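You operate a simulated robot arm through the tools that you are given. There is no shell and no other tool.

Carry out the task below with a simulated robot arm. There is one attempt and no reset: what you move stays moved.

JOB
Put things in order on the top of the wooden bench. At the end: the blue bearing block stands where the grey bearing block stood; the grey bearing block stands where the small white wad stood; the small white wad is in the brown carton (marked "FELT"); the cream bearing block stands where the blue bearing block stood; whatever was shut is shut again. Leave all else as you found it, and nothing knocked over.

Only the result counts: the job must be done as asked and must still hold three seconds after the hand-in. Knocking over, shifting, dropping, spilling or breaking anything else fails it.

ROBOT AND FRAMES
A 6-joint arm with a two-finger parallel gripper, fixed in place. Base frame: the origin is at the foot of the arm, x ahead of it, y to its left, z up; the work surface is at about z = 0. Units: mm, degrees, N and s.
With the tool pointing down near the work surface it reaches from about 180 to 460 mm from the base axis. Its first joint turns from -70.0 to 70.0 degrees. Payload 1.9 kg.
The tool frame sits at the grasp point between the pads (the TCP): z along the fingers, y along the line on which they close. The tips reach 23 mm beyond it. The gripper opens to 94 mm. The fingers are 38 mm wide and 10 mm thick; the gripper's body (54 by 96 mm) begins 39 mm behind the TCP.
Orientation is that of the tool frame in the base frame, as a unit quaternion [x, y, z, w]. With the fingers straight down and closing along the base's y, the tool's x points along the base's -x, its y along +y and its z along -z.

CONTROLS
- The arm moves only by the tool send_rows. Its argument "moves" is a list of rows, each a list of 7 numbers: the shift along the tool's x, y, z in mm, then the turn, a rotation vector about the tool's x, y, z in degrees, then the opening, from 0 (shut) to 1 (fully open). In form: [[tx, ty, tz, wx, wy, wz, gripper], ...]. A call has 1 to 20 rows; each row is the pose to reach, as a shift and turn from the pose commanded when the call began, along the tool's axes at that moment. Each row takes 0.2 s and may step no farther than 50 mm and 8.6 degrees from the row before; otherwise, or with a gripper value out of range, the whole call is refused. Where a pose cannot be reached the arm comes as near as it can. A force on the tool above 40 N (or 10 N above the force at the start of the call, whichever is more), or a blocked arm, ends the call early, and 0.2 s more pass. Each finger travels about 108 mm/s and halts on what it meets, pressing with about 31 N; the grip force reading is that of the motor and also rises with nothing between the fingers. The clock runs only during rows and for 0.2 s after the last one: add rows that repeat a pose to give the fingers time. It gives the time, the measured TCP pose, the force on the tool (base axes), the opening and the grip force at its end, in the units of the frame above (readings bear some noise), with the torque about the TCP (base axes, N m) and any sound that the robot's microphone picked up.
- Cameras (640 x 400 px; columns grow to the right, rows downward): "scene" is fixed at [62.9, 318.3, 425.9]; the picture's right is [-0.70, -0.71, 0.00], its down [-0.39, 0.38, -0.84] and it looks along [0.60, -0.59, -0.54] (base axes); focal length 214 px, centre (320, 200). "wrist" rides on the gripper at [86, 16, -75] in the tool frame; the picture's right is [-0.18, 0.98, 0.00], its down [-0.58, -0.11, -0.81] and it looks along [-0.79, -0.15, 0.59] (tool axes); focal length 243 px, centre (320, 200). There is no depth. A picture from a camera that has moved, and an enlarged one, comes with that camera's place and axes in the base frame and with its lens.
- snapshot(camera): a new picture of that camera. The clock stands still meanwhile.
- close_up(camera, box): a new picture of the part [left, top, right, bottom] of that camera's present view, enlarged. The clock stands still meanwhile.
- close_job(): hands the job in; it is judged then, once.

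Nothing tells you positions but the pictures and the camera data. Unless the task says otherwise, let go and move clear before handing in.

The tools are called after "Emit:" by a JSON object that holds its "api" and its "payload". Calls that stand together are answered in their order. send_rows: Moves the arm, as the interface text tells. Its arguments: {"type":"object","properties":{"moves":{"type":"array","items":{"type":"array","items":{"type":"number"}}}},"required":["moves"]} The other tools are called the same way: snapshot (camera) takes a picture; close_up (camera, box) takes an enlarged picture of a part of a camera's view; close_job () hands the job in.

At the start:

```text
t: 0.0
eef_pos: [276.8, 73.2, 372.5]
tcp_rot: [-0.001, 1.0, 0.0, 0.001]
wrist_force: [0.3, 0.1, -0.2]
wrist_torque: [0.04, 0.0, -0.02]
grip_width: 94.0
finger_force: 0.1
```

scene: 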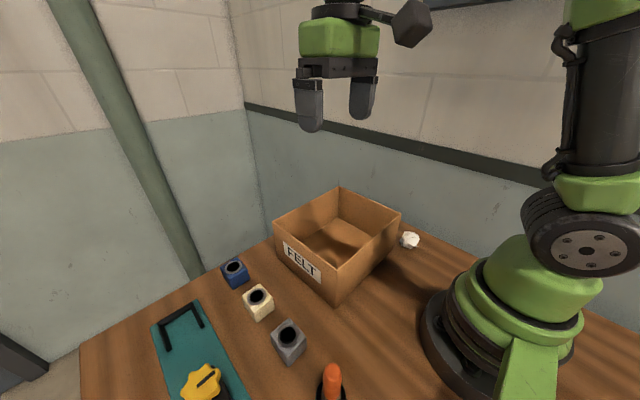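
wrist: 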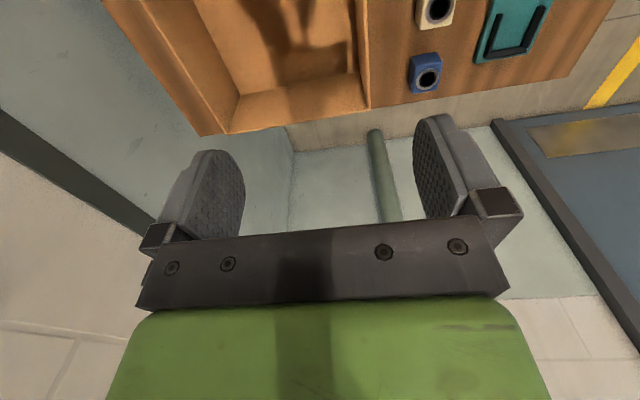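

I see the open brown FELT carton, three bearing blocks in a row (blue, cream, grey), a white wad behind the carton, a green panel with a handle and an orange-handled thing. I'll look closer before moving.

Emit:
{"api": "close_up", "payload": {"camera": "scene", "box": [200, 180, 440, 330]}}

Emit:
{"api": "close_up", "payload": {"camera": "scene", "box": [60, 240, 380, 400]}}

Emit:
{"api": "close_up", "payload": {"camera": "scene", "box": [360, 200, 480, 275]}}

Emit:
{"api": "close_up", "payload": {"camera": "wrist", "box": [320, 0, 640, 200]}}

```text
2.67 times, centred on (320, 255) of scene
camera zoom: at [62.9, 318.3, 425.9], right [-0.7, -0.71, 0.0], down [-0.39, 0.38, -0.84], along [0.6, -0.59, -0.54], focal length 572 px, centre (320, 53)
```

zoom: 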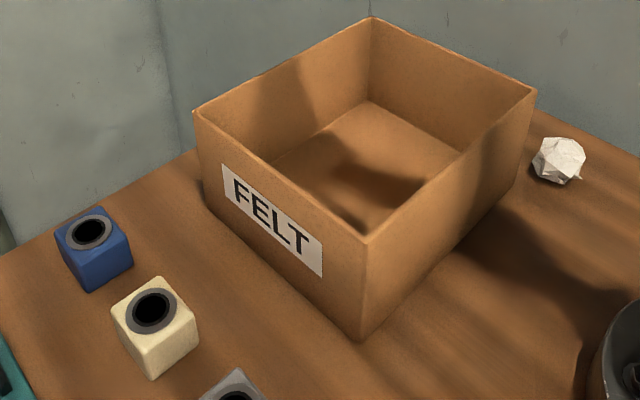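

```text
2.00 times, centred on (220, 320) of scene
camera zoom: at [62.9, 318.3, 425.9], right [-0.7, -0.71, 0.0], down [-0.39, 0.38, -0.84], along [0.6, -0.59, -0.54], focal length 429 px, centre (520, -40)
```

zoom: 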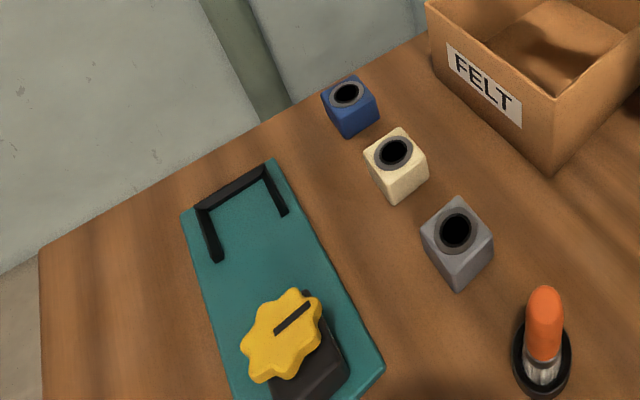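

```text
5.33 times, centred on (420, 238) of scene
camera zoom: at [62.9, 318.3, 425.9], right [-0.7, -0.71, 0.0], down [-0.39, 0.38, -0.84], along [0.6, -0.59, -0.54], focal length 1144 px, centre (-213, 0)
```

zoom: 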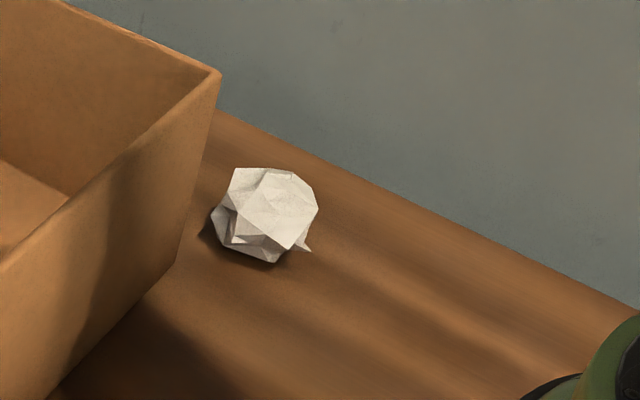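

```text
2.00 times, centred on (480, 100) of wrist
camera zoom: at [189.7, 89.2, 447.6], right [0.18, 0.98, 0.0], down [0.58, -0.11, 0.81], along [0.79, -0.15, -0.59], focal length 485 px, centre (0, 400)
```

zoom: 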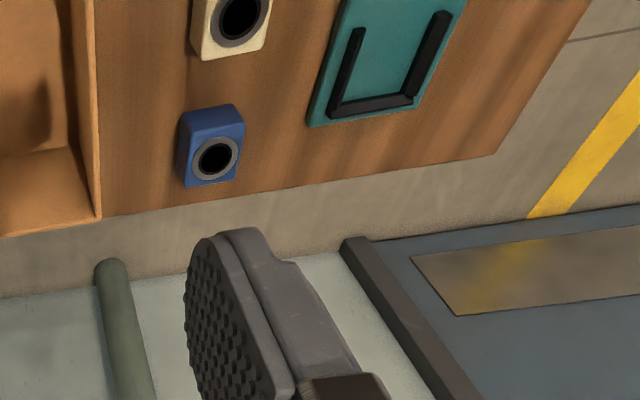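

I put the blocks at about (428,229), (328,229) and (228,231), with tops near z=40. The carton spans about x 218–412, y -109–121, height about 117. The wad is near (196,-155). Next I'll move high over the wad with the gripper turned so it closes along x and the camera side faces away from the carton.

Emit:
{"api": "send_rows", "payload": {"moves": [[7.3, -20.7, 0, 0, 0, -8.18, 1], [14.7, -41.5, 0, 0, 0, -16.36, 1], [22, -62.2, 0, 0, 0, -24.54, 1], [29.4, -83, 0, 0, 0, -32.7, 1], [36.7, -103.7, 0, 0, 0, -40.9, 1], [44.1, -124.5, 0, 0, 0, -49.1, 1], [51.4, -145.2, 0, 0, 0, -57.3, 1], [58.8, -166, 0, 0, 0, -65.4, 1], [66.1, -186.7, 0, 0, 0, -73.6, 1], [73.5, -207.5, 0, 0, 0, -81.8, 1], [80.8, -228.2, 0, 0, 0, -90, 1], [80.8, -228.2, 40, 0, 0, -90, 1], [80.8, -228.2, 80, 0, 0, -90, 1], [80.8, -228.2, 120, 0, 0, -90, 1], [80.8, -228.2, 150, 0, 0, -90, 1], [80.8, -228.2, 170, 0, 0, -90, 1], [80.8, -228.2, 170, 0, 0, -90, 1]]}}

```text
t: 3.6
eef_pos: [194.8, -155.0, 201.3]
tcp_rot: [-0.707, 0.707, 0.001, 0.001]
wrist_force: [0.3, 0.7, -0.4]
wrist_torque: [0.01, 0.02, 0.03]
grip_width: 93.9
finger_force: 0.0
```

The arm reached the place over the wad with the yaw I wanted. I'll take pictures now to fix the wad's position.

Emit:
{"api": "snapshot", "payload": {"camera": "wrist"}}

Emit:
{"api": "snapshot", "payload": {"camera": "scene"}}

```text
taken
camera wrist: at [178.9, -241.6, 276.1], right [-0.98, 0.18, 0.0], down [0.11, 0.58, 0.81], along [0.15, 0.79, -0.59], focal length 243 px, centre (320, 200)
```

wrist: 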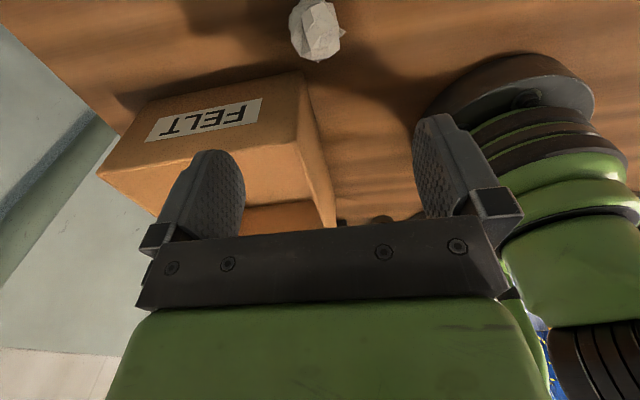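

```text
taken
```

scene: 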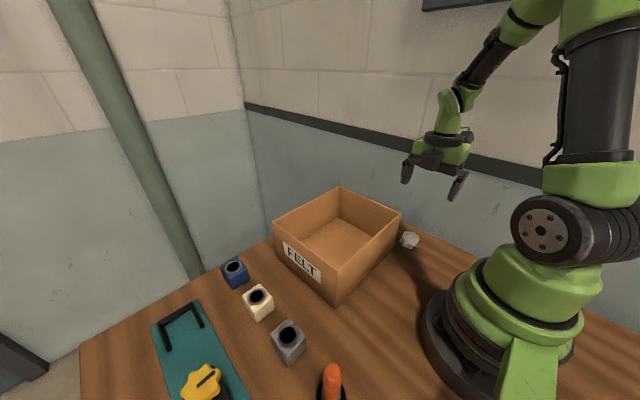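

Emit:
{"api": "close_up", "payload": {"camera": "wrist", "box": [240, 0, 400, 100]}}

Emit:
{"api": "close_up", "payload": {"camera": "scene", "box": [380, 215, 460, 265]}}

```text
4.00 times, centred on (320, 50) of wrist
camera zoom: at [178.9, -241.6, 276.1], right [-0.98, 0.18, 0.0], down [0.11, 0.58, 0.81], along [0.15, 0.79, -0.59], focal length 970 px, centre (320, 800)
```

zoom: 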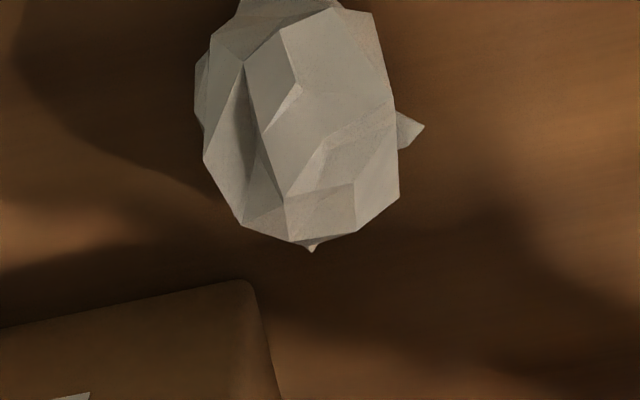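

```text
8.00 times, centred on (420, 240) of scene
camera zoom: at [62.9, 318.3, 425.9], right [-0.7, -0.71, 0.0], down [-0.39, 0.38, -0.84], along [0.6, -0.59, -0.54], focal length 1716 px, centre (-480, -120)
```

zoom: 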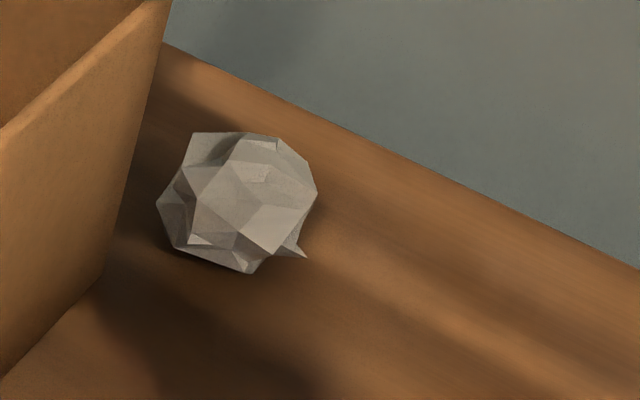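

The two views agree on the wad at about (198.5,-155), roughly 45 mm across, with its centre near z=20. I'll descend over it with the gripper open, then close.

Emit:
{"api": "send_rows", "payload": {"moves": [[0, -2, 40, 0, 0, 0, 1], [0, -3.7, 80, 0, 0, 0, 1], [0, -3.7, 110, 0, 0, 0, 1], [0, -3.7, 130, 0, 0, 0, 1], [0, -3.7, 150, 0, 0, 0, 1], [0, -3.7, 162, 0, 0, 0, 1], [0, -3.7, 172, 0, 0, 0, 1], [0, -3.7, 175, 0, 0, 0, 1], [0, -3.7, 175, 0, 0, 0, 1]]}}

Emit:
{"api": "snapshot", "payload": {"camera": "wrist"}}

Emit:
{"api": "snapshot", "payload": {"camera": "scene"}}

```text
t: 5.6
eef_pos: [198.6, -154.2, 27.3]
tcp_rot: [0.707, -0.707, 0.0, 0.0]
wrist_force: [-0.2, -0.2, 0.3]
wrist_torque: [0.0, -0.02, 0.0]
grip_width: 94.0
finger_force: 0.2
```

```text
taken
camera wrist: at [183.4, -241.7, 103.0], right [-0.98, 0.18, 0.0], down [0.11, 0.58, 0.81], along [0.15, 0.79, -0.59], focal length 243 px, centre (320, 200)
```

wrist: 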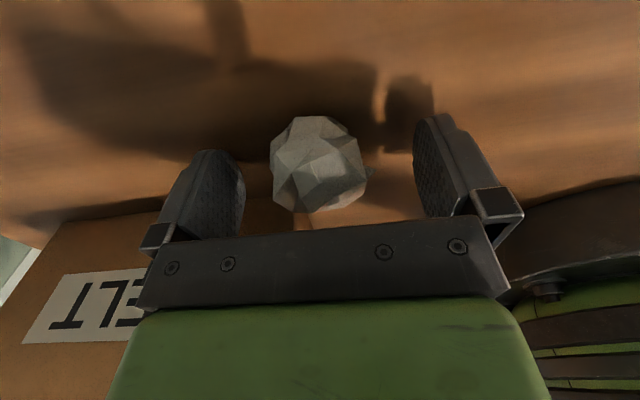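

```text
taken
```

scene: 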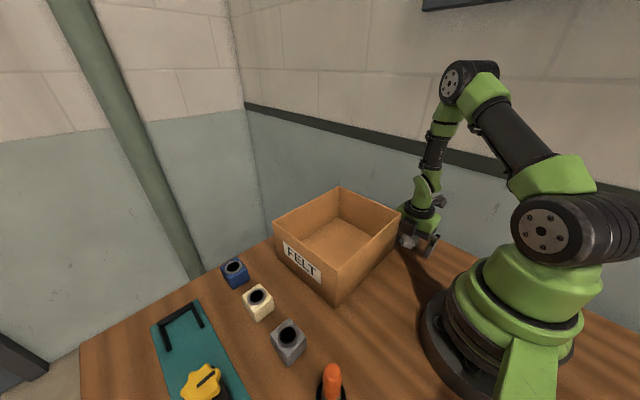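

The wad sits centred between the fingers. I'll close on it now.

Emit:
{"api": "send_rows", "payload": {"moves": [[0, 0, 0, 0, 0, 0, 0.4], [0, 0, 0, 0, 0, 0, 0.2], [0, 0, 0, 0, 0, 0, 0], [0, 0, 0, 0, 0, 0, 0], [0, 0, 0, 0, 0, 0, 0]]}}

Emit:
{"api": "snapshot", "payload": {"camera": "wrist"}}

```text
t: 6.8
eef_pos: [199.1, -154.6, 27.7]
tcp_rot: [0.707, -0.707, 0.001, 0.0]
wrist_force: [-0.3, 0.2, 0.5]
wrist_torque: [-0.01, -0.03, -0.02]
grip_width: 56.2
finger_force: 31.4
```

```text
taken
camera wrist: at [183.4, -241.7, 103.1], right [-0.98, 0.18, 0.0], down [0.11, 0.58, 0.81], along [0.15, 0.79, -0.59], focal length 243 px, centre (320, 200)
```

wrist: 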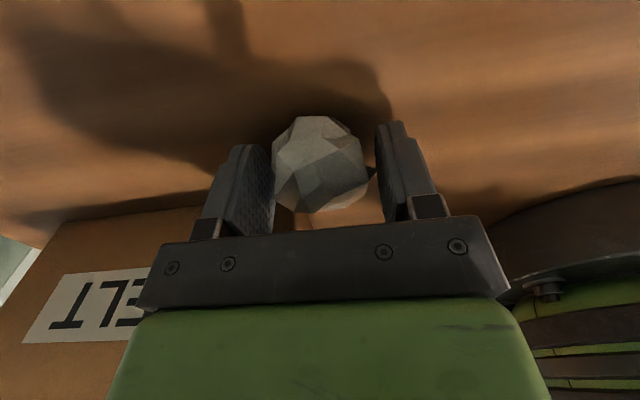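

The wad is held, with the opening at 56 mm and 31 N. I'll lift well above the carton rim, cross to over the carton's inside near (315,35) and check there.

Emit:
{"api": "send_rows", "payload": {"moves": [[0, 0, -15, 0, 0, 0, 0], [0, 0, -45, 0, 0, 0, 0], [0, 0, -80, 0, 0, 0, 0], [0, 0, -120, 0, 0, 0, 0], [0, 0, -155, 0, 0, 0, 0], [0, 0, -180, 0, 0, 0, 0], [-20, -12, -180, 0, 0, 0, 0], [-55, -33.5, -180, 0, 0, 0, 0], [-90, -55, -180, 0, 0, 0, 0], [-125, -76, -180, 0, 0, 0, 0], [-160, -97.5, -180, 0, 0, 0, 0], [-182, -111, -180, 0, 0, 0, 0], [-190, -116, -180, 0, 0, 0, 0], [-190, -116, -180, 0, 0, 0, 0]]}}

Emit:
{"api": "snapshot", "payload": {"camera": "wrist"}}

Emit:
{"api": "snapshot", "payload": {"camera": "scene"}}

```text
t: 9.8
eef_pos: [314.6, 36.9, 205.2]
tcp_rot: [-0.707, 0.708, 0.001, 0.0]
wrist_force: [0.3, 0.2, 0.2]
wrist_torque: [-0.04, 0.01, -0.01]
grip_width: 56.2
finger_force: 30.4
```

```text
taken
camera wrist: at [298.2, -50.8, 281.4], right [-0.98, 0.18, 0.0], down [0.11, 0.58, 0.81], along [0.15, 0.79, -0.59], focal length 243 px, centre (320, 200)
```

wrist: 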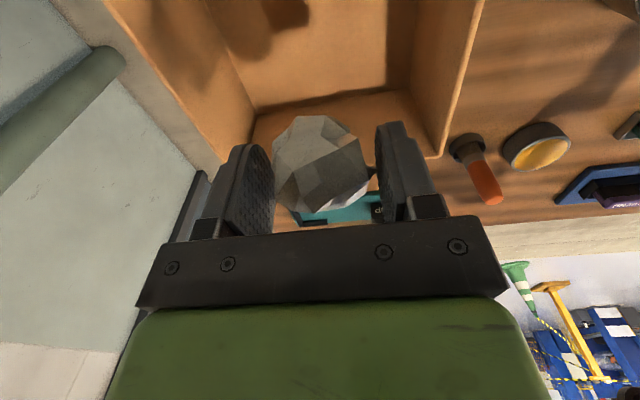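

```text
taken
```

scene: 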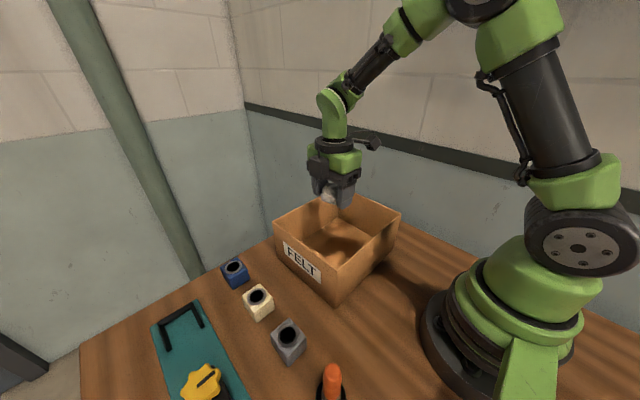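

The wad hangs over the inside of the carton, clear of all the walls. I'll lower it close to the carton floor, open, and come back up.

Emit:
{"api": "send_rows", "payload": {"moves": [[0, 0, 30, 0, 0, 0, 0], [0, 0, 65, 0, 0, 0, 0], [0, 0, 100, 0, 0, 0, 0], [0, 0, 130, 0, 0, 0, 0], [0, 0, 150, 0, 0, 0, 0], [0, 0, 162, 0, 0, 0, 0], [0, 0, 168, 0, 0, 0, 0], [0, 0, 170, 0, 0, 0, 0], [0, 0, 170, 0, 0, 0, 0]]}}

Emit:
{"api": "snapshot", "payload": {"camera": "wrist"}}

Emit:
{"api": "snapshot", "payload": {"camera": "scene"}}

```text
t: 11.8
eef_pos: [314.9, 36.0, 36.7]
tcp_rot: [0.708, -0.707, 0.0, -0.001]
wrist_force: [0.4, -0.5, 0.1]
wrist_torque: [-0.02, -0.02, 0.02]
grip_width: 56.1
finger_force: 30.4
```

```text
taken
camera wrist: at [299.2, -50.9, 112.4], right [-0.98, 0.18, 0.0], down [0.11, 0.58, 0.81], along [0.15, 0.79, -0.59], focal length 243 px, centre (320, 200)
```

wrist: 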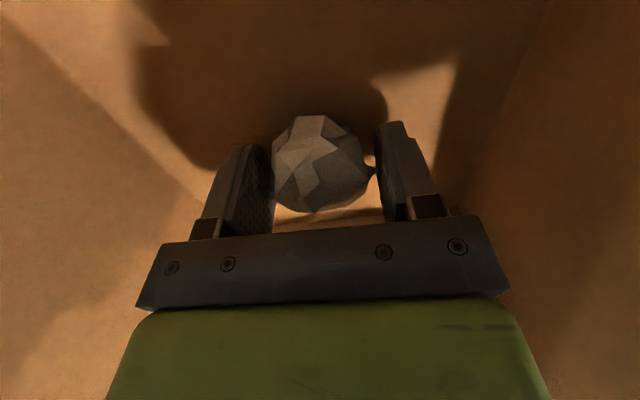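

```text
taken
```

scene: 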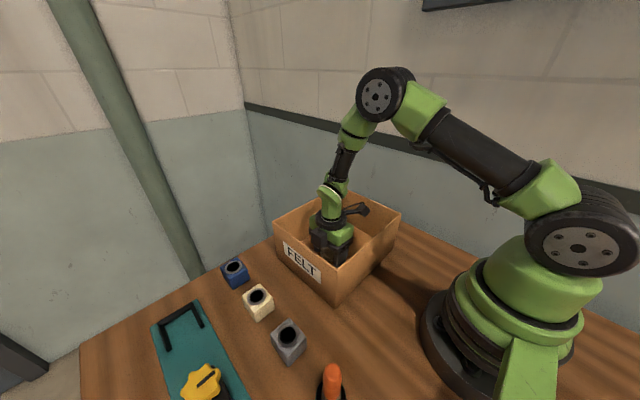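

The wad is inside the carton a few mm above the floor. I'll lower a touch more, open slowly and lift out.

Emit:
{"api": "send_rows", "payload": {"moves": [[0, 0, 3, 0, 0, 0, 0], [0, 0, 5, 0, 0, 0, 0], [0, 0, 5, 0, 0, 0, 0], [0, 0, 5, 0, 0, 0, 0.7], [0, 0, 5, 0, 0, 0, 0.85], [0, 0, 5, 0, 0, 0, 1], [0, 0, 5, 0, 0, 0, 1], [0, 0, 0, 0, 0, 0, 1], [0, 0, -20, 0, 0, 0, 1], [0, 0, -55, 0, 0, 0, 1], [0, 0, -95, 0, 0, 0, 1], [0, 0, -135, 0, 0, 0, 1], [0, 0, -165, 0, 0, 0, 1], [0, 0, -180, 0, 0, 0, 1], [0, 0, -180, 0, 0, 0, 1]]}}

Emit:
{"api": "snapshot", "payload": {"camera": "wrist"}}

Emit:
{"api": "snapshot", "payload": {"camera": "scene"}}

```text
t: 15.0
eef_pos: [314.4, 35.6, 217.8]
tcp_rot: [0.707, -0.707, -0.001, -0.002]
wrist_force: [-0.6, 0.1, -1.0]
wrist_torque: [-0.01, -0.03, -0.03]
grip_width: 94.0
finger_force: 0.1
```

```text
taken
camera wrist: at [299.1, -51.2, 293.3], right [-0.98, 0.18, 0.0], down [0.11, 0.58, 0.81], along [0.15, 0.79, -0.59], focal length 243 px, centre (320, 200)
```

wrist: 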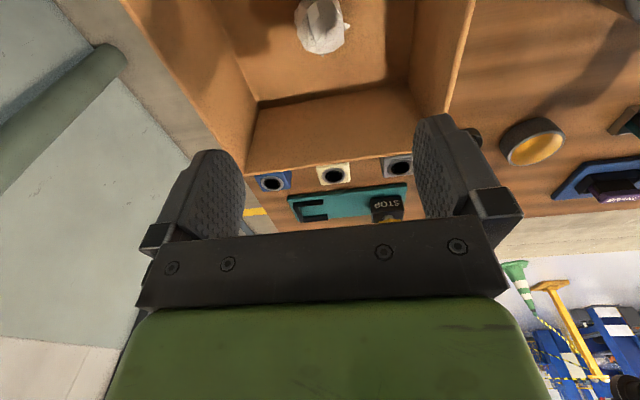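

```text
taken
```

scene: 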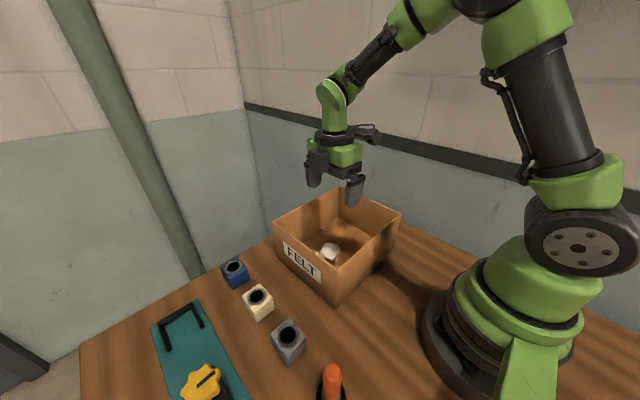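

The wad lies in the carton and nothing else has moved. Next is the grey block: I'll swing over it high up, turning so the camera side faces +x, because the tall orange-topped thing stands on its -x side.

Emit:
{"api": "send_rows", "payload": {"moves": [[-17.7, 7.8, 0, 0, 0, -8.18, 1], [-35.5, 15.6, 0, 0, 0, -16.36, 1], [-53.2, 23.5, 0, 0, 0, -24.54, 1], [-70.9, 31.3, 0, 0, 0, -32.7, 1], [-88.6, 39.1, 0, 0, 0, -40.9, 1], [-106.4, 46.9, 0, 0, 0, -49.1, 1], [-124.1, 54.7, 0, 0, 0, -57.3, 1], [-141.8, 62.5, 0, 0, 0, -65.4, 1], [-159.5, 70.4, 0, 0, 0, -73.6, 1], [-177.3, 78.2, 0, 0, 0, -81.8, 1], [-195, 86, 0, 0, 0, -90, 1], [-195, 86, 20, 0, 0, -90, 1], [-195, 86, 20, 0, 0, -90, 1]]}}

Emit:
{"api": "snapshot", "payload": {"camera": "wrist"}}

Emit:
{"api": "snapshot", "payload": {"camera": "scene"}}

```text
t: 17.8
eef_pos: [229.8, 230.8, 197.8]
tcp_rot: [1.0, 0.001, 0.001, 0.0]
wrist_force: [0.0, 0.3, -0.2]
wrist_torque: [-0.01, 0.01, 0.02]
grip_width: 94.0
finger_force: 0.1
```

```text
taken
camera wrist: at [315.4, 212.9, 273.0], right [-0.18, -0.98, 0.0], down [-0.58, 0.11, 0.81], along [-0.79, 0.15, -0.59], focal length 243 px, centre (320, 200)
```

wrist: 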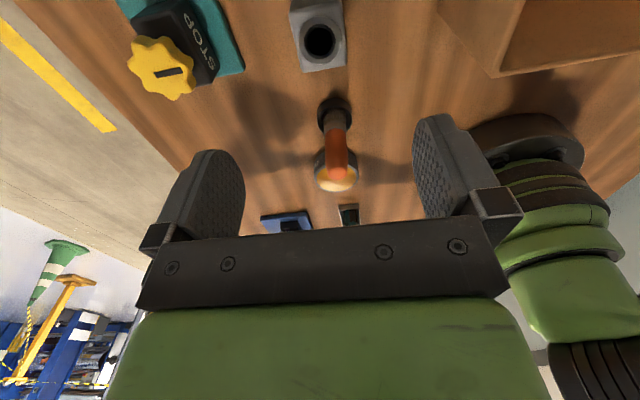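

```text
taken
```

scene: 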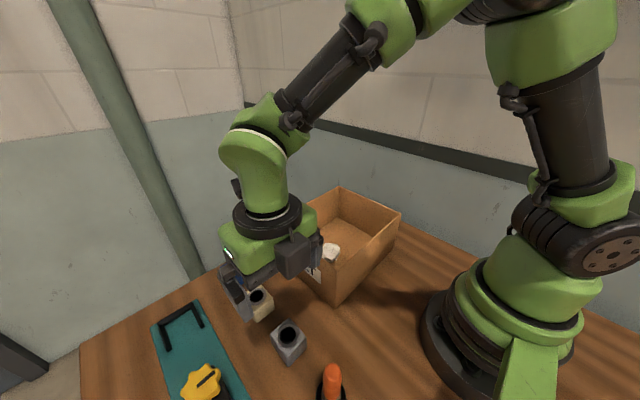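

Emit:
{"api": "close_up", "payload": {"camera": "wrist", "box": [240, 0, 400, 100]}}

Emit:
{"api": "close_up", "payload": {"camera": "scene", "box": [230, 300, 350, 375]}}

```text
4.00 times, centred on (320, 50) of wrist
camera zoom: at [315.4, 212.9, 273.0], right [-0.18, -0.98, 0.0], down [-0.58, 0.11, 0.81], along [-0.79, 0.15, -0.59], focal length 970 px, centre (320, 800)
```

zoom: 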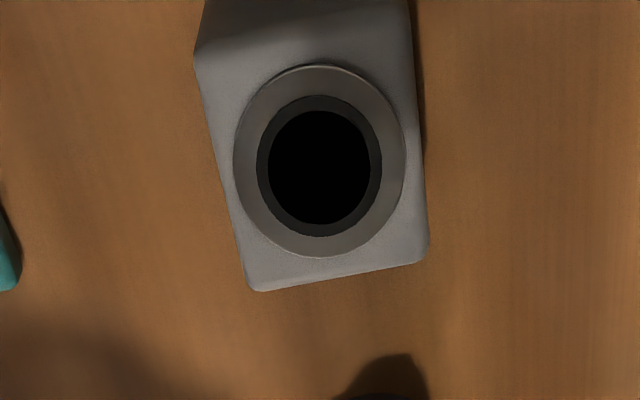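

```text
5.33 times, centred on (290, 338) of scene
camera zoom: at [62.9, 318.3, 425.9], right [-0.7, -0.71, 0.0], down [-0.39, 0.38, -0.84], along [0.6, -0.59, -0.54], focal length 1144 px, centre (480, -533)
```

zoom: 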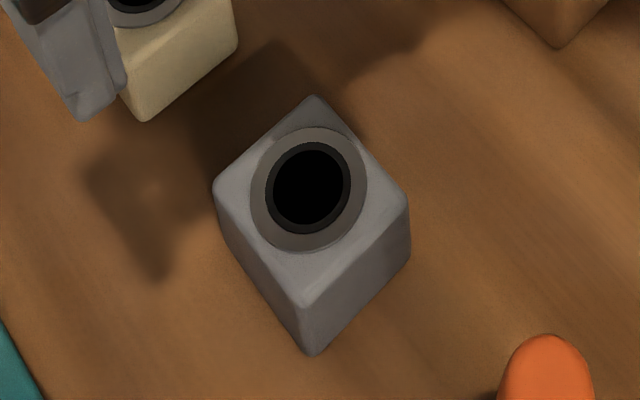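

The grey block's top centre comes out at about (229,229) from both views, and it's nearly square with the axes. I'll descend straight over it with the gripper open, closing along y.

Emit:
{"api": "send_rows", "payload": {"moves": [[-0.5, 0.7, 35, 0, 0, 0, 1], [-0.5, 0.7, 70, 0, 0, 0, 1], [-0.5, 0.7, 100, 0, 0, 0, 1], [-0.5, 0.7, 125, 0, 0, 0, 1], [-0.5, 0.7, 145, 0, 0, 0, 1], [-0.5, 0.7, 158, 0, 0, 0, 1], [-0.5, 0.7, 167, 0, 0, 0, 1], [-0.5, 0.7, 171, 0, 0, 0, 1], [-0.5, 0.7, 171, 0, 0, 0, 1]]}}

Emit:
{"api": "snapshot", "payload": {"camera": "wrist"}}

Emit:
{"api": "snapshot", "payload": {"camera": "scene"}}

```text
t: 19.8
eef_pos: [229.7, 230.3, 26.5]
tcp_rot: [1.0, -0.001, 0.001, -0.001]
wrist_force: [-0.5, 0.3, 0.3]
wrist_torque: [-0.01, -0.01, 0.0]
grip_width: 94.0
finger_force: 0.0
```

```text
taken
camera wrist: at [315.4, 213.0, 102.4], right [-0.18, -0.98, 0.0], down [-0.58, 0.11, 0.81], along [-0.79, 0.15, -0.59], focal length 243 px, centre (320, 200)
```

wrist: 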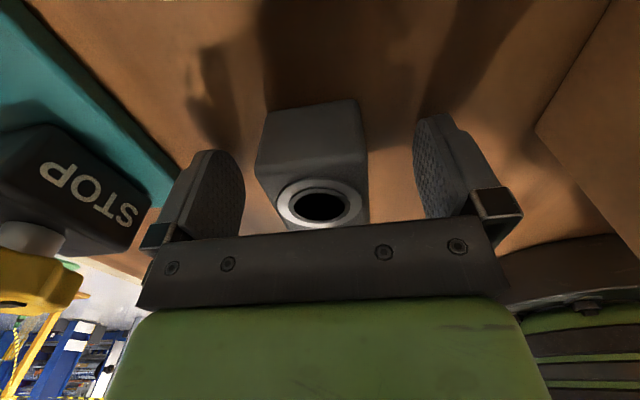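

```text
taken
```

scene: 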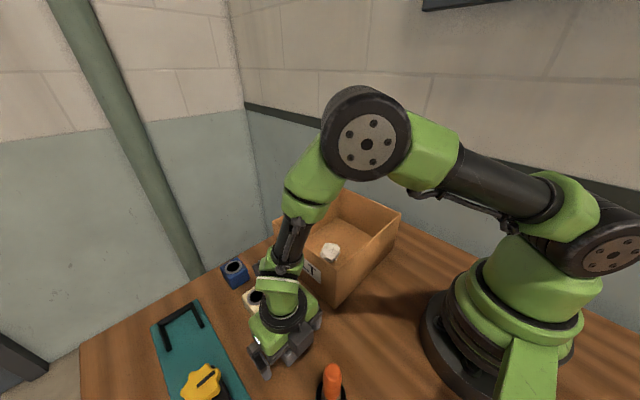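

The block stands between the fingers, spanning about y 208–251, so it's centred. I'll close on it.

Emit:
{"api": "send_rows", "payload": {"moves": [[0, 0, 0, 0, 0, 0, 0.6], [0, 0, 0, 0, 0, 0, 0.4], [0, 0, 0, 0, 0, 0, 0.2], [0, 0, 0, 0, 0, 0, 0], [0, 0, 0, 0, 0, 0, 0], [0, 0, 0, 0, 0, 0, 0]]}}

Emit:
{"api": "snapshot", "payload": {"camera": "wrist"}}

```text
t: 21.2
eef_pos: [228.2, 230.5, 27.3]
tcp_rot: [1.0, -0.001, 0.0, -0.001]
wrist_force: [0.8, 0.3, 0.3]
wrist_torque: [-0.01, 0.0, 0.01]
grip_width: 43.9
finger_force: 31.2
```

```text
taken
camera wrist: at [315.5, 212.9, 102.5], right [-0.18, -0.98, 0.0], down [-0.58, 0.11, 0.81], along [-0.79, 0.15, -0.59], focal length 243 px, centre (320, 200)
```

wrist: 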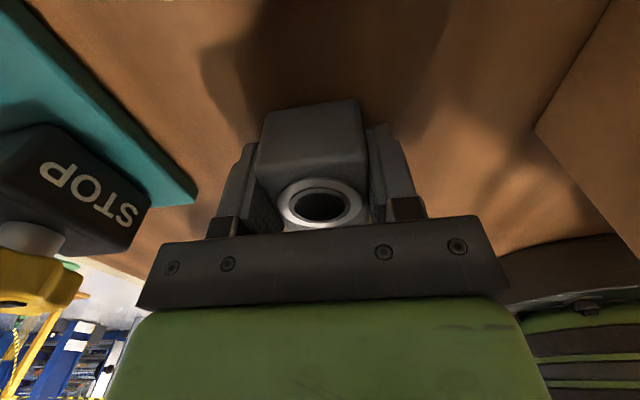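

The grey block is gripped at 43.9 mm. I'll lift it straight up and check the hold before carrying it across.

Emit:
{"api": "send_rows", "payload": {"moves": [[0, 0, -8, 0, 0, 0, 0], [0, 0, -30, 0, 0, 0, 0], [0, 0, -65, 0, 0, 0, 0], [0, 0, -105, 0, 0, 0, 0], [0, 0, -145, 0, 0, 0, 0], [0, 0, -168, 0, 0, 0, 0], [0, 0, -175, 0, 0, 0, 0], [0, 0, -175, 0, 0, 0, 0]]}}

Emit:
{"api": "snapshot", "payload": {"camera": "wrist"}}

Emit:
{"api": "snapshot", "payload": {"camera": "scene"}}

```text
t: 23.0
eef_pos: [228.7, 231.2, 202.8]
tcp_rot: [1.0, -0.001, 0.002, -0.001]
wrist_force: [-0.9, -0.9, -4.8]
wrist_torque: [0.0, 0.01, -0.03]
grip_width: 44.1
finger_force: 31.9
```

```text
taken
camera wrist: at [314.6, 213.6, 277.7], right [-0.18, -0.98, 0.0], down [-0.58, 0.11, 0.81], along [-0.79, 0.15, -0.59], focal length 243 px, centre (320, 200)
```

wrist: 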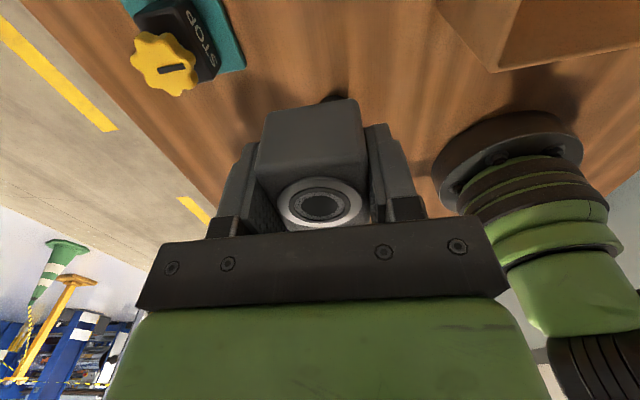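

```text
taken
```

scene: 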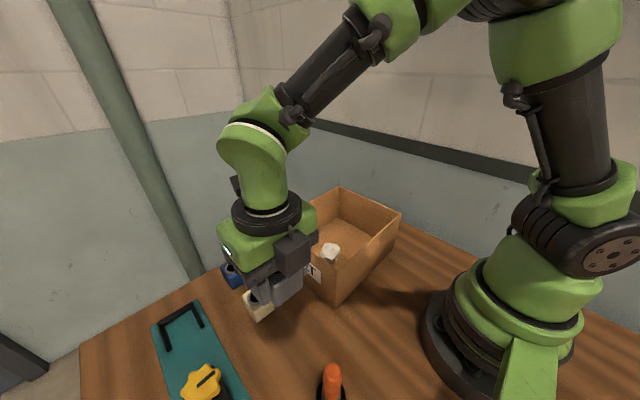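

The hold is firm and the load is about 5 N. I'll carry the block in an arc high above the carton to over the wad's old place.

Emit:
{"api": "send_rows", "payload": {"moves": [[10, 15, 0, 0, 0, 3, 0], [21.4, 33, 0, 0, 0, 7.5, 0], [38.2, 67.8, 0, 0, 0, 15, 0], [50.3, 103.8, 0, 0, 0, 22.5, 0], [57.8, 140.3, 0, 0, 0, 30, 0], [60.7, 176.7, 0, 0, 0, 37.5, 0], [59, 212.5, 0, 0, 0, 45, 0], [52.9, 247.1, 0, 0, 0, 52.5, 0], [42.9, 280, 0, 0, 0, 60, 0], [29.2, 310.8, 0, 0, 0, 67.5, 0], [12, 339, 0, 0, 0, 75, 0], [-8.1, 364.2, 0, 0, 0, 82.5, 0], [-22, 378, 0, 0, 0, 87, 0], [-30.7, 386.3, 0, 0, 0, 90, 0], [-30.7, 386.3, 0, 0, 0, 90, 0]]}}

Emit:
{"api": "snapshot", "payload": {"camera": "wrist"}}

Emit:
{"api": "snapshot", "payload": {"camera": "scene"}}

```text
t: 26.2
eef_pos: [198.5, -156.1, 202.3]
tcp_rot: [-0.707, 0.707, 0.0, 0.001]
wrist_force: [0.4, 0.1, -3.6]
wrist_torque: [-0.02, 0.01, -0.02]
grip_width: 43.8
finger_force: 30.8
```

```text
taken
camera wrist: at [181.6, -242.8, 277.6], right [-0.98, 0.19, 0.0], down [0.11, 0.58, 0.81], along [0.15, 0.79, -0.59], focal length 243 px, centre (320, 200)
```

wrist: 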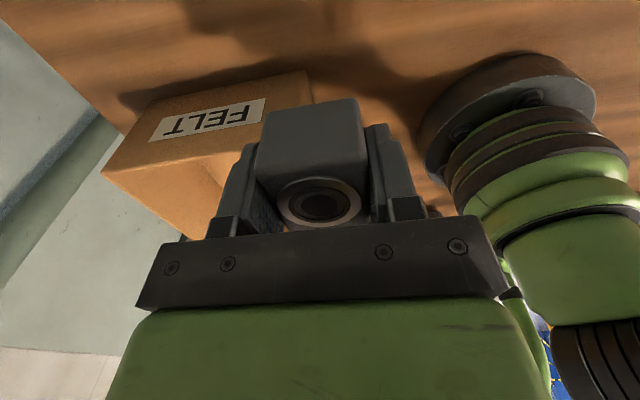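

```text
taken
```

scene: 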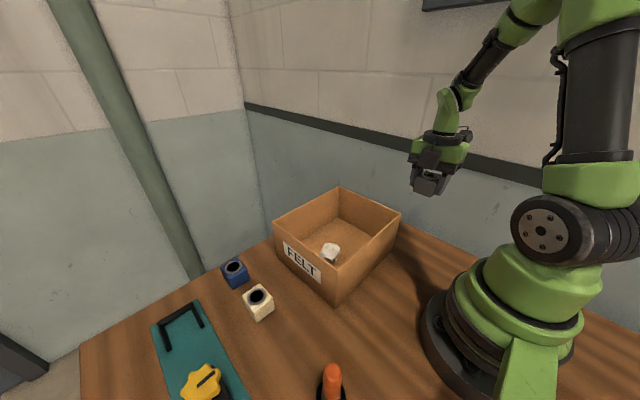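

The block is over the wad's old place, held steady. I'll lower it to the bench, release, and go straight back up.

Emit:
{"api": "send_rows", "payload": {"moves": [[0, 0, 35, 0, 0, 0, 0], [0, 0, 75, 0, 0, 0, 0], [0, 0, 110, 0, 0, 0, 0], [0, 0, 138, 0, 0, 0, 0], [0, 0, 156, 0, 0, 0, 0], [0, 0, 166, 0, 0, 0, 0], [0, 0, 171, 0, 0, 0, 0], [0, 0, 174, 0, 0, 0, 0], [0, 0, 174.5, 0, 0, 0, 0], [0, 0, 174.5, 0, 0, 0, 0]]}}

Emit:
{"api": "snapshot", "payload": {"camera": "wrist"}}

Emit:
{"api": "close_up", "payload": {"camera": "scene", "box": [360, 190, 480, 265]}}

```text
t: 28.4
eef_pos: [198.8, -155.5, 26.4]
tcp_rot: [-0.707, 0.707, -0.001, 0.0]
wrist_force: [0.4, 6.1, 25.0]
wrist_torque: [-0.02, 0.2, -0.06]
grip_width: 43.9
finger_force: 30.8
```

```text
taken
camera wrist: at [182.5, -242.9, 102.1], right [-0.98, 0.18, 0.0], down [0.11, 0.58, 0.81], along [0.15, 0.79, -0.59], focal length 243 px, centre (320, 200)
```

wrist: 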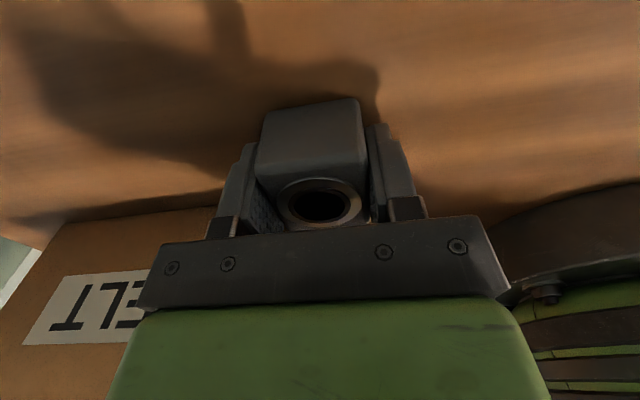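

```text
5.33 times, centred on (420, 228) of scene
camera zoom: at [62.9, 318.3, 425.8], right [-0.7, -0.71, 0.0], down [-0.39, 0.38, -0.84], along [0.6, -0.59, -0.54], focal length 1144 px, centre (-213, 53)
```

zoom: 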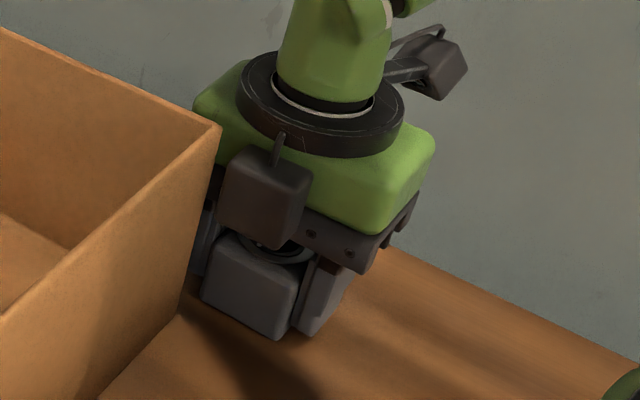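

The block has touched down, with about 25 N upward on the tool. I'll ease off slightly, open, and rise straight up.

Emit:
{"api": "send_rows", "payload": {"moves": [[0, 0, -0.5, 0, 0, 0, 0], [0, 0, -0.5, 0, 0, 0, 0.55], [0, 0, -0.5, 0, 0, 0, 0.7], [0, 0, -0.5, 0, 0, 0, 0.85], [0, 0, -0.5, 0, 0, 0, 1], [0, 0, -0.5, 0, 0, 0, 1], [0, 0, -10, 0, 0, 0, 1], [0, 0, -40, 0, 0, 0, 1], [0, 0, -80, 0, 0, 0, 1], [0, 0, -120, 0, 0, 0, 1], [0, 0, -155, 0, 0, 0, 1], [0, 0, -175, 0, 0, 0, 1], [0, 0, -175, 0, 0, 0, 1]]}}

Emit:
{"api": "snapshot", "payload": {"camera": "wrist"}}

Emit:
{"api": "snapshot", "payload": {"camera": "scene"}}

Emit:
{"api": "close_up", "payload": {"camera": "scene", "box": [360, 200, 480, 275]}}

```text
t: 31.2
eef_pos: [197.1, -154.4, 200.2]
tcp_rot: [0.707, -0.707, 0.001, -0.002]
wrist_force: [-0.4, 0.5, -0.4]
wrist_torque: [-0.02, 0.01, -0.01]
grip_width: 94.0
finger_force: 0.1
```

```text
taken
camera wrist: at [179.8, -242.1, 276.1], right [-0.98, 0.18, 0.0], down [0.11, 0.58, 0.81], along [0.15, 0.79, -0.59], focal length 243 px, centre (320, 200)
```

wrist: 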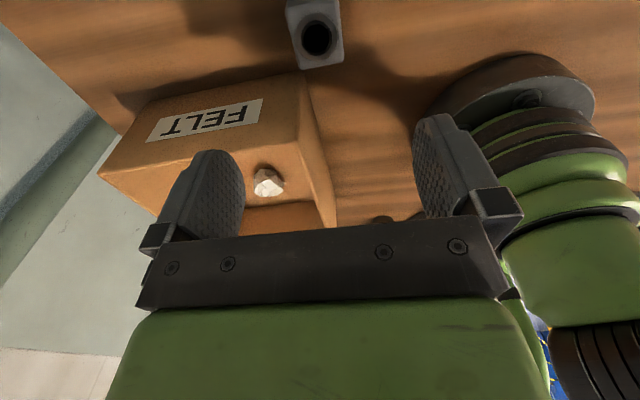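

```text
taken
```

scene: 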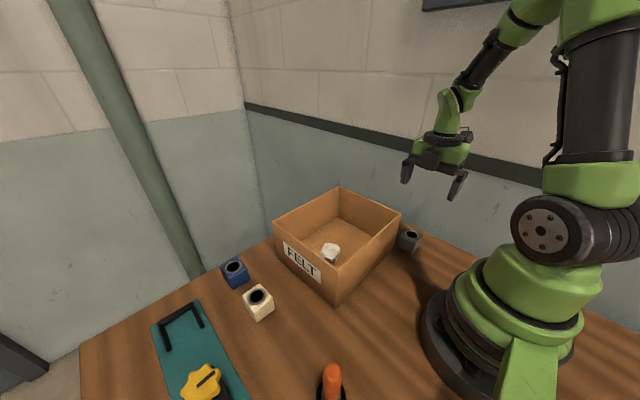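

```text
5.33 times, centred on (420, 238) of scene
camera zoom: at [62.9, 318.3, 425.9], right [-0.7, -0.71, 0.0], down [-0.39, 0.38, -0.84], along [0.6, -0.59, -0.54], focal length 1144 px, centre (-213, 0)
```

zoom: 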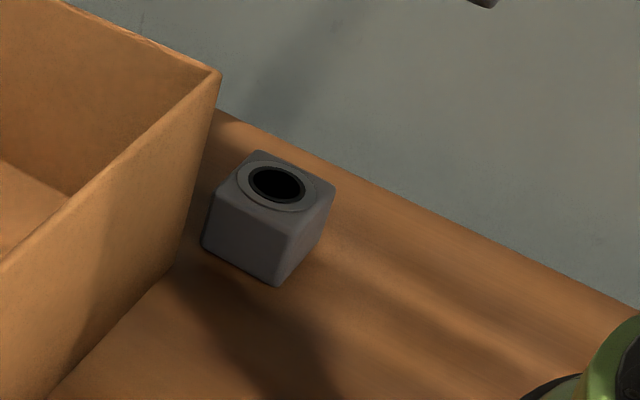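

The grey block stands where the wad was, and the carton hasn't moved. Next is the blue block at about (428,229). It's beyond the straight-down reach, so I'll go near it first and look.

Emit:
{"api": "send_rows", "payload": {"moves": [[-5, -12, 0, 0, 0, 3, 1], [-11.8, -26.7, 0, 0, 0, 7.5, 1], [-27, -52.3, 0, 0, 0, 15, 1], [-46.6, -77.5, 0, 0, 0, 22.5, 1], [-69.4, -101, 0, 0, 0, 30, 1], [-95.8, -122.5, 0, 0, 0, 37.5, 1], [-125.5, -141.5, 0, 0, 0, 45, 1], [-158.2, -157.8, 0, 0, 0, 52.5, 1], [-193.8, -170.7, 0, 0, 0, 60, 1], [-231.9, -180, 0, 0, 0, 67.5, 1], [-272.8, -184.9, 0, 0, 0, 75, 1], [-314.6, -185.7, 0, 0, 0, 82.5, 1], [-345, -183, 0, 0, 0, 88, 1], [-357.5, -181.9, 0, 0, 0, 90, 1], [-357.5, -181.9, 0, 0, 0, 90, 1]]}}

Emit:
{"api": "snapshot", "payload": {"camera": "wrist"}}

Emit:
{"api": "snapshot", "payload": {"camera": "scene"}}

```text
t: 34.4
eef_pos: [379.0, 202.8, 202.9]
tcp_rot: [0.001, 1.0, 0.001, 0.0]
wrist_force: [-0.3, -0.8, 0.0]
wrist_torque: [-0.03, -0.01, 0.02]
grip_width: 93.8
finger_force: 0.1
```

```text
taken
camera wrist: at [293.4, 217.7, 277.3], right [0.19, 0.98, 0.0], down [0.58, -0.11, 0.81], along [0.79, -0.15, -0.59], focal length 243 px, centre (320, 200)
```

wrist: 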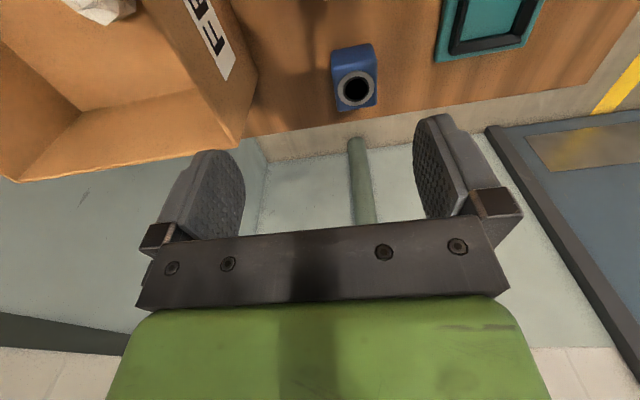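

```text
taken
```

scene: 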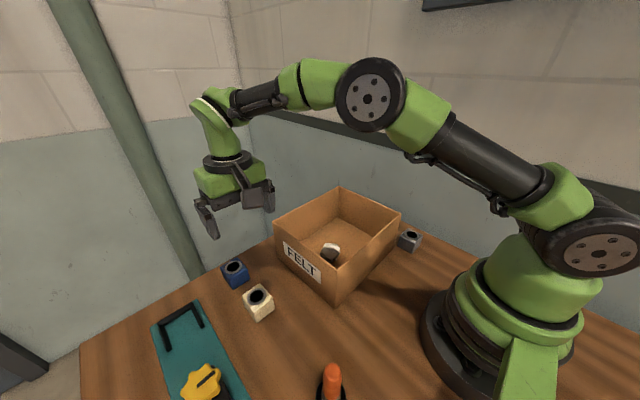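

Emit:
{"api": "close_up", "payload": {"camera": "wrist", "box": [280, 30, 440, 130]}}

Emit:
{"api": "close_up", "payload": {"camera": "scene", "box": [200, 250, 296, 310]}}

Emit:
{"api": "close_up", "payload": {"camera": "scene", "box": [130, 280, 290, 380]}}

```text
4.00 times, centred on (360, 80) of wrist
camera zoom: at [293.4, 217.7, 277.3], right [0.19, 0.98, 0.0], down [0.58, -0.11, 0.81], along [0.79, -0.15, -0.59], focal length 970 px, centre (160, 680)
```

zoom: 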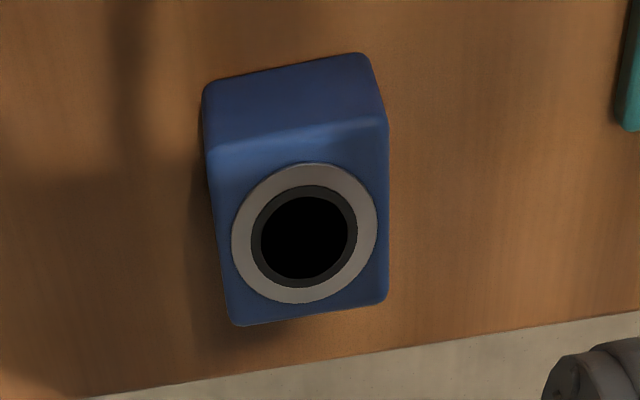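

```text
6.67 times, centred on (248, 280) of scene
camera zoom: at [62.9, 318.3, 425.9], right [-0.7, -0.71, 0.0], down [-0.39, 0.38, -0.84], along [0.6, -0.59, -0.54], focal length 1430 px, centre (800, -333)
```

zoom: 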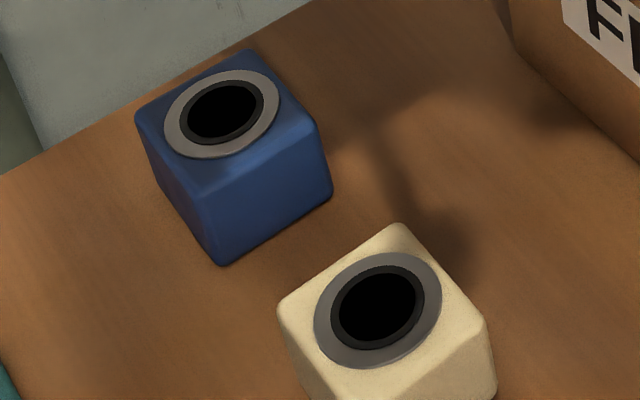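

```text
4.00 times, centred on (210, 330) of scene
camera zoom: at [62.9, 318.3, 425.9], right [-0.7, -0.71, 0.0], down [-0.39, 0.38, -0.84], along [0.6, -0.59, -0.54], focal length 858 px, centre (760, -320)
```

zoom: 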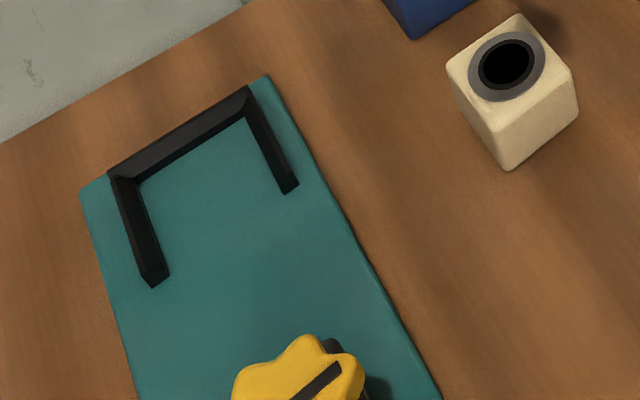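

Two views agree on the blue block: centre (430,229), top at z=38, square with the axes. I'll tilt the tool 15° outward about the closing axis to gain reach, and come over the block at a safe height first.

Emit:
{"api": "send_rows", "payload": {"moves": [[-8, 6, 10, 0, -4, 0, 1], [-20, 14, 25, 0, -8, 0, 1], [-34, 22, 45, 0, -12, 0, 1], [-46.6, 28.8, 65, 0, -15, 0, 1], [-46.6, 28.8, 85, 0, -15, 0, 1], [-46.6, 28.8, 92, 0, -15, 0, 1], [-46.6, 28.8, 92, 0, -15, 0, 1]]}}

Emit:
{"api": "snapshot", "payload": {"camera": "wrist"}}

Emit:
{"api": "snapshot", "payload": {"camera": "scene"}}

```text
t: 36.0
eef_pos: [426.7, 231.2, 109.8]
tcp_rot: [-0.001, 0.991, 0.001, 0.132]
wrist_force: [-0.6, 0.3, -0.5]
wrist_torque: [-0.01, 0.02, -0.01]
grip_width: 94.2
finger_force: 0.0
```

```text
taken
camera wrist: at [323.7, 246.1, 159.9], right [0.18, 0.98, 0.05], down [0.35, -0.11, 0.93], along [0.92, -0.15, -0.37], focal length 243 px, centre (320, 200)
```

wrist: 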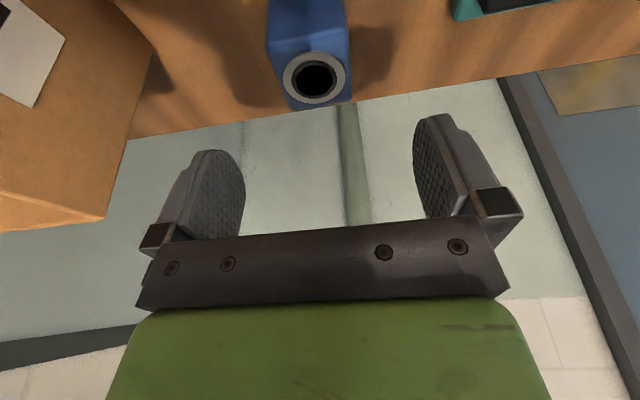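

```text
taken
```

scene: 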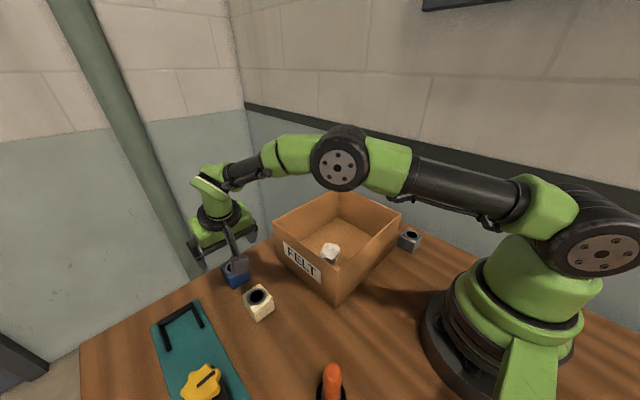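

The tilted pose is reached and the arm still has some bend in hand. I'll descend partway and check the camera housing's clearance over the cream block.

Emit:
{"api": "send_rows", "payload": {"moves": [[5.2, 0, 19.3, 0, 0, 0, 1], [10.4, 0, 38.6, 0, 0, 0, 1], [14.2, 0, 53.1, 0, 0, 0, 1], [15.5, 0, 58, 0, 0, 0, 1], [15.5, 0, 58, 0, 0, 0, 1]]}}

Emit:
{"api": "snapshot", "payload": {"camera": "wrist"}}

Emit:
{"api": "close_up", "payload": {"camera": "scene", "box": [180, 200, 340, 300]}}

```text
t: 37.2
eef_pos: [426.4, 230.4, 50.1]
tcp_rot: [0.0, 0.991, 0.001, 0.131]
wrist_force: [-0.4, -0.1, 0.7]
wrist_torque: [-0.02, -0.02, -0.02]
grip_width: 94.2
finger_force: 0.2
```

```text
taken
camera wrist: at [324.2, 245.9, 101.5], right [0.18, 0.98, 0.05], down [0.35, -0.11, 0.93], along [0.92, -0.15, -0.37], focal length 243 px, centre (320, 200)
```

wrist: 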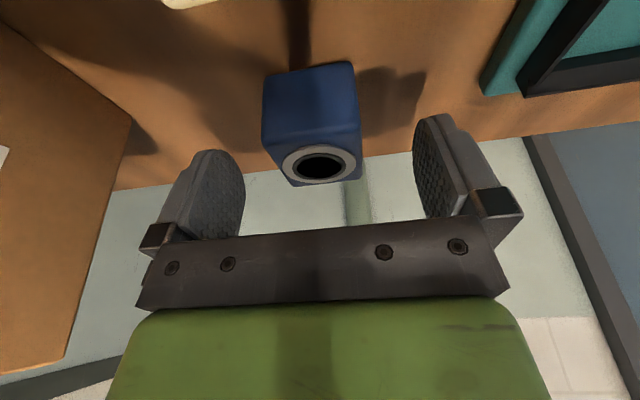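

```text
4.00 times, centred on (260, 250) of scene
camera zoom: at [62.9, 318.3, 425.9], right [-0.7, -0.71, 0.0], down [-0.39, 0.38, -0.84], along [0.6, -0.59, -0.54], focal length 858 px, centre (560, 0)
```

zoom: 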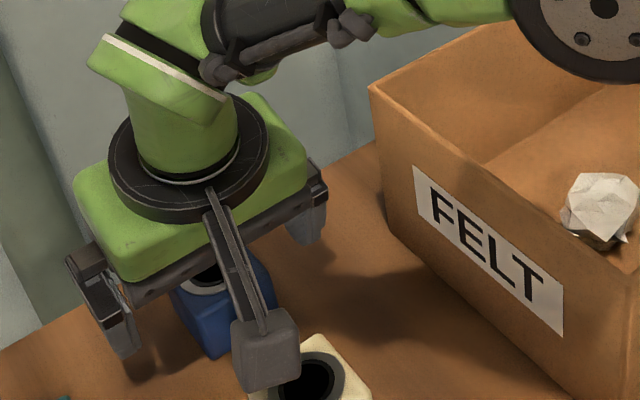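

The camera housing's underside is about 85 mm up here, so after another 20 mm down it'll still clear the cream block (38 mm tall) by about 25 mm. I'll go on down.

Emit:
{"api": "send_rows", "payload": {"moves": [[2.1, 0, 7.7, 0, 0, 0, 1], [3.9, 0, 14.5, 0, 0, 0, 1], [5.2, 0, 19.3, 0, 0, 0, 1], [5.2, 0, 19.3, 0, 0, 0, 1]]}}

Emit:
{"api": "snapshot", "payload": {"camera": "wrist"}}

Emit:
{"api": "close_up", "payload": {"camera": "scene", "box": [180, 220, 340, 320]}}

```text
t: 38.2
eef_pos: [428.4, 230.1, 31.2]
tcp_rot: [0.0, 0.991, 0.001, 0.132]
wrist_force: [-0.5, 0.3, -0.6]
wrist_torque: [0.0, -0.03, -0.02]
grip_width: 93.9
finger_force: 0.1
```

```text
taken
camera wrist: at [324.6, 245.4, 80.9], right [0.18, 0.98, 0.05], down [0.35, -0.11, 0.93], along [0.92, -0.15, -0.37], focal length 243 px, centre (320, 200)
```

wrist: 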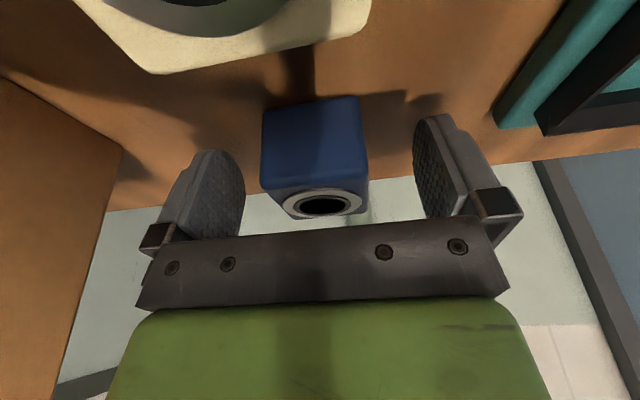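

```text
4.00 times, centred on (260, 270) of scene
camera zoom: at [62.9, 318.3, 425.9], right [-0.7, -0.71, 0.0], down [-0.39, 0.38, -0.84], along [0.6, -0.59, -0.54], focal length 858 px, centre (560, -80)
```

zoom: 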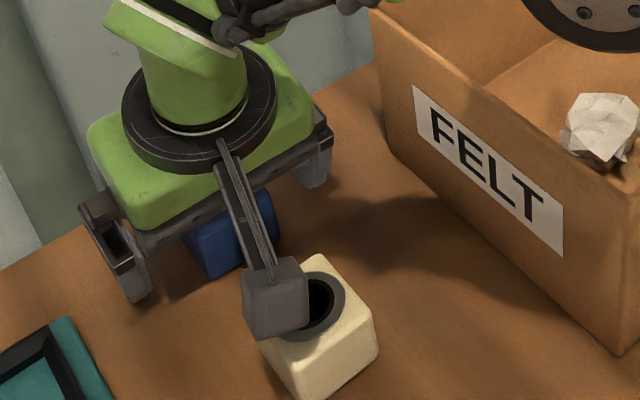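

The fingers straddle the blue block and nothing is touching. I'll close on it.

Emit:
{"api": "send_rows", "payload": {"moves": [[0, 0, 0, 0, 0, 0, 0.6], [0, 0, 0, 0, 0, 0, 0.4], [0, 0, 0, 0, 0, 0, 0.2], [0, 0, 0, 0, 0, 0, 0], [0, 0, 0, 0, 0, 0, 0], [0, 0, 0, 0, 0, 0, 0]]}}

Emit:
{"api": "snapshot", "payload": {"camera": "wrist"}}

```text
t: 39.6
eef_pos: [428.6, 229.9, 30.4]
tcp_rot: [0.0, 0.991, 0.001, 0.132]
wrist_force: [0.3, 0.0, -0.3]
wrist_torque: [-0.02, -0.08, 0.06]
grip_width: 43.9
finger_force: 30.7
```

```text
taken
camera wrist: at [324.5, 245.5, 80.9], right [0.18, 0.98, 0.05], down [0.35, -0.11, 0.93], along [0.92, -0.15, -0.37], focal length 243 px, centre (320, 200)
```

wrist: 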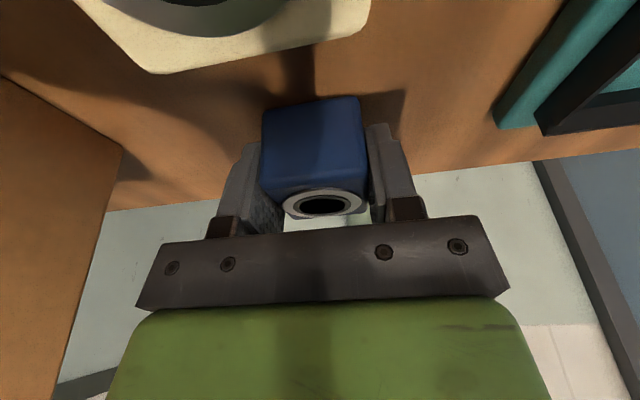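

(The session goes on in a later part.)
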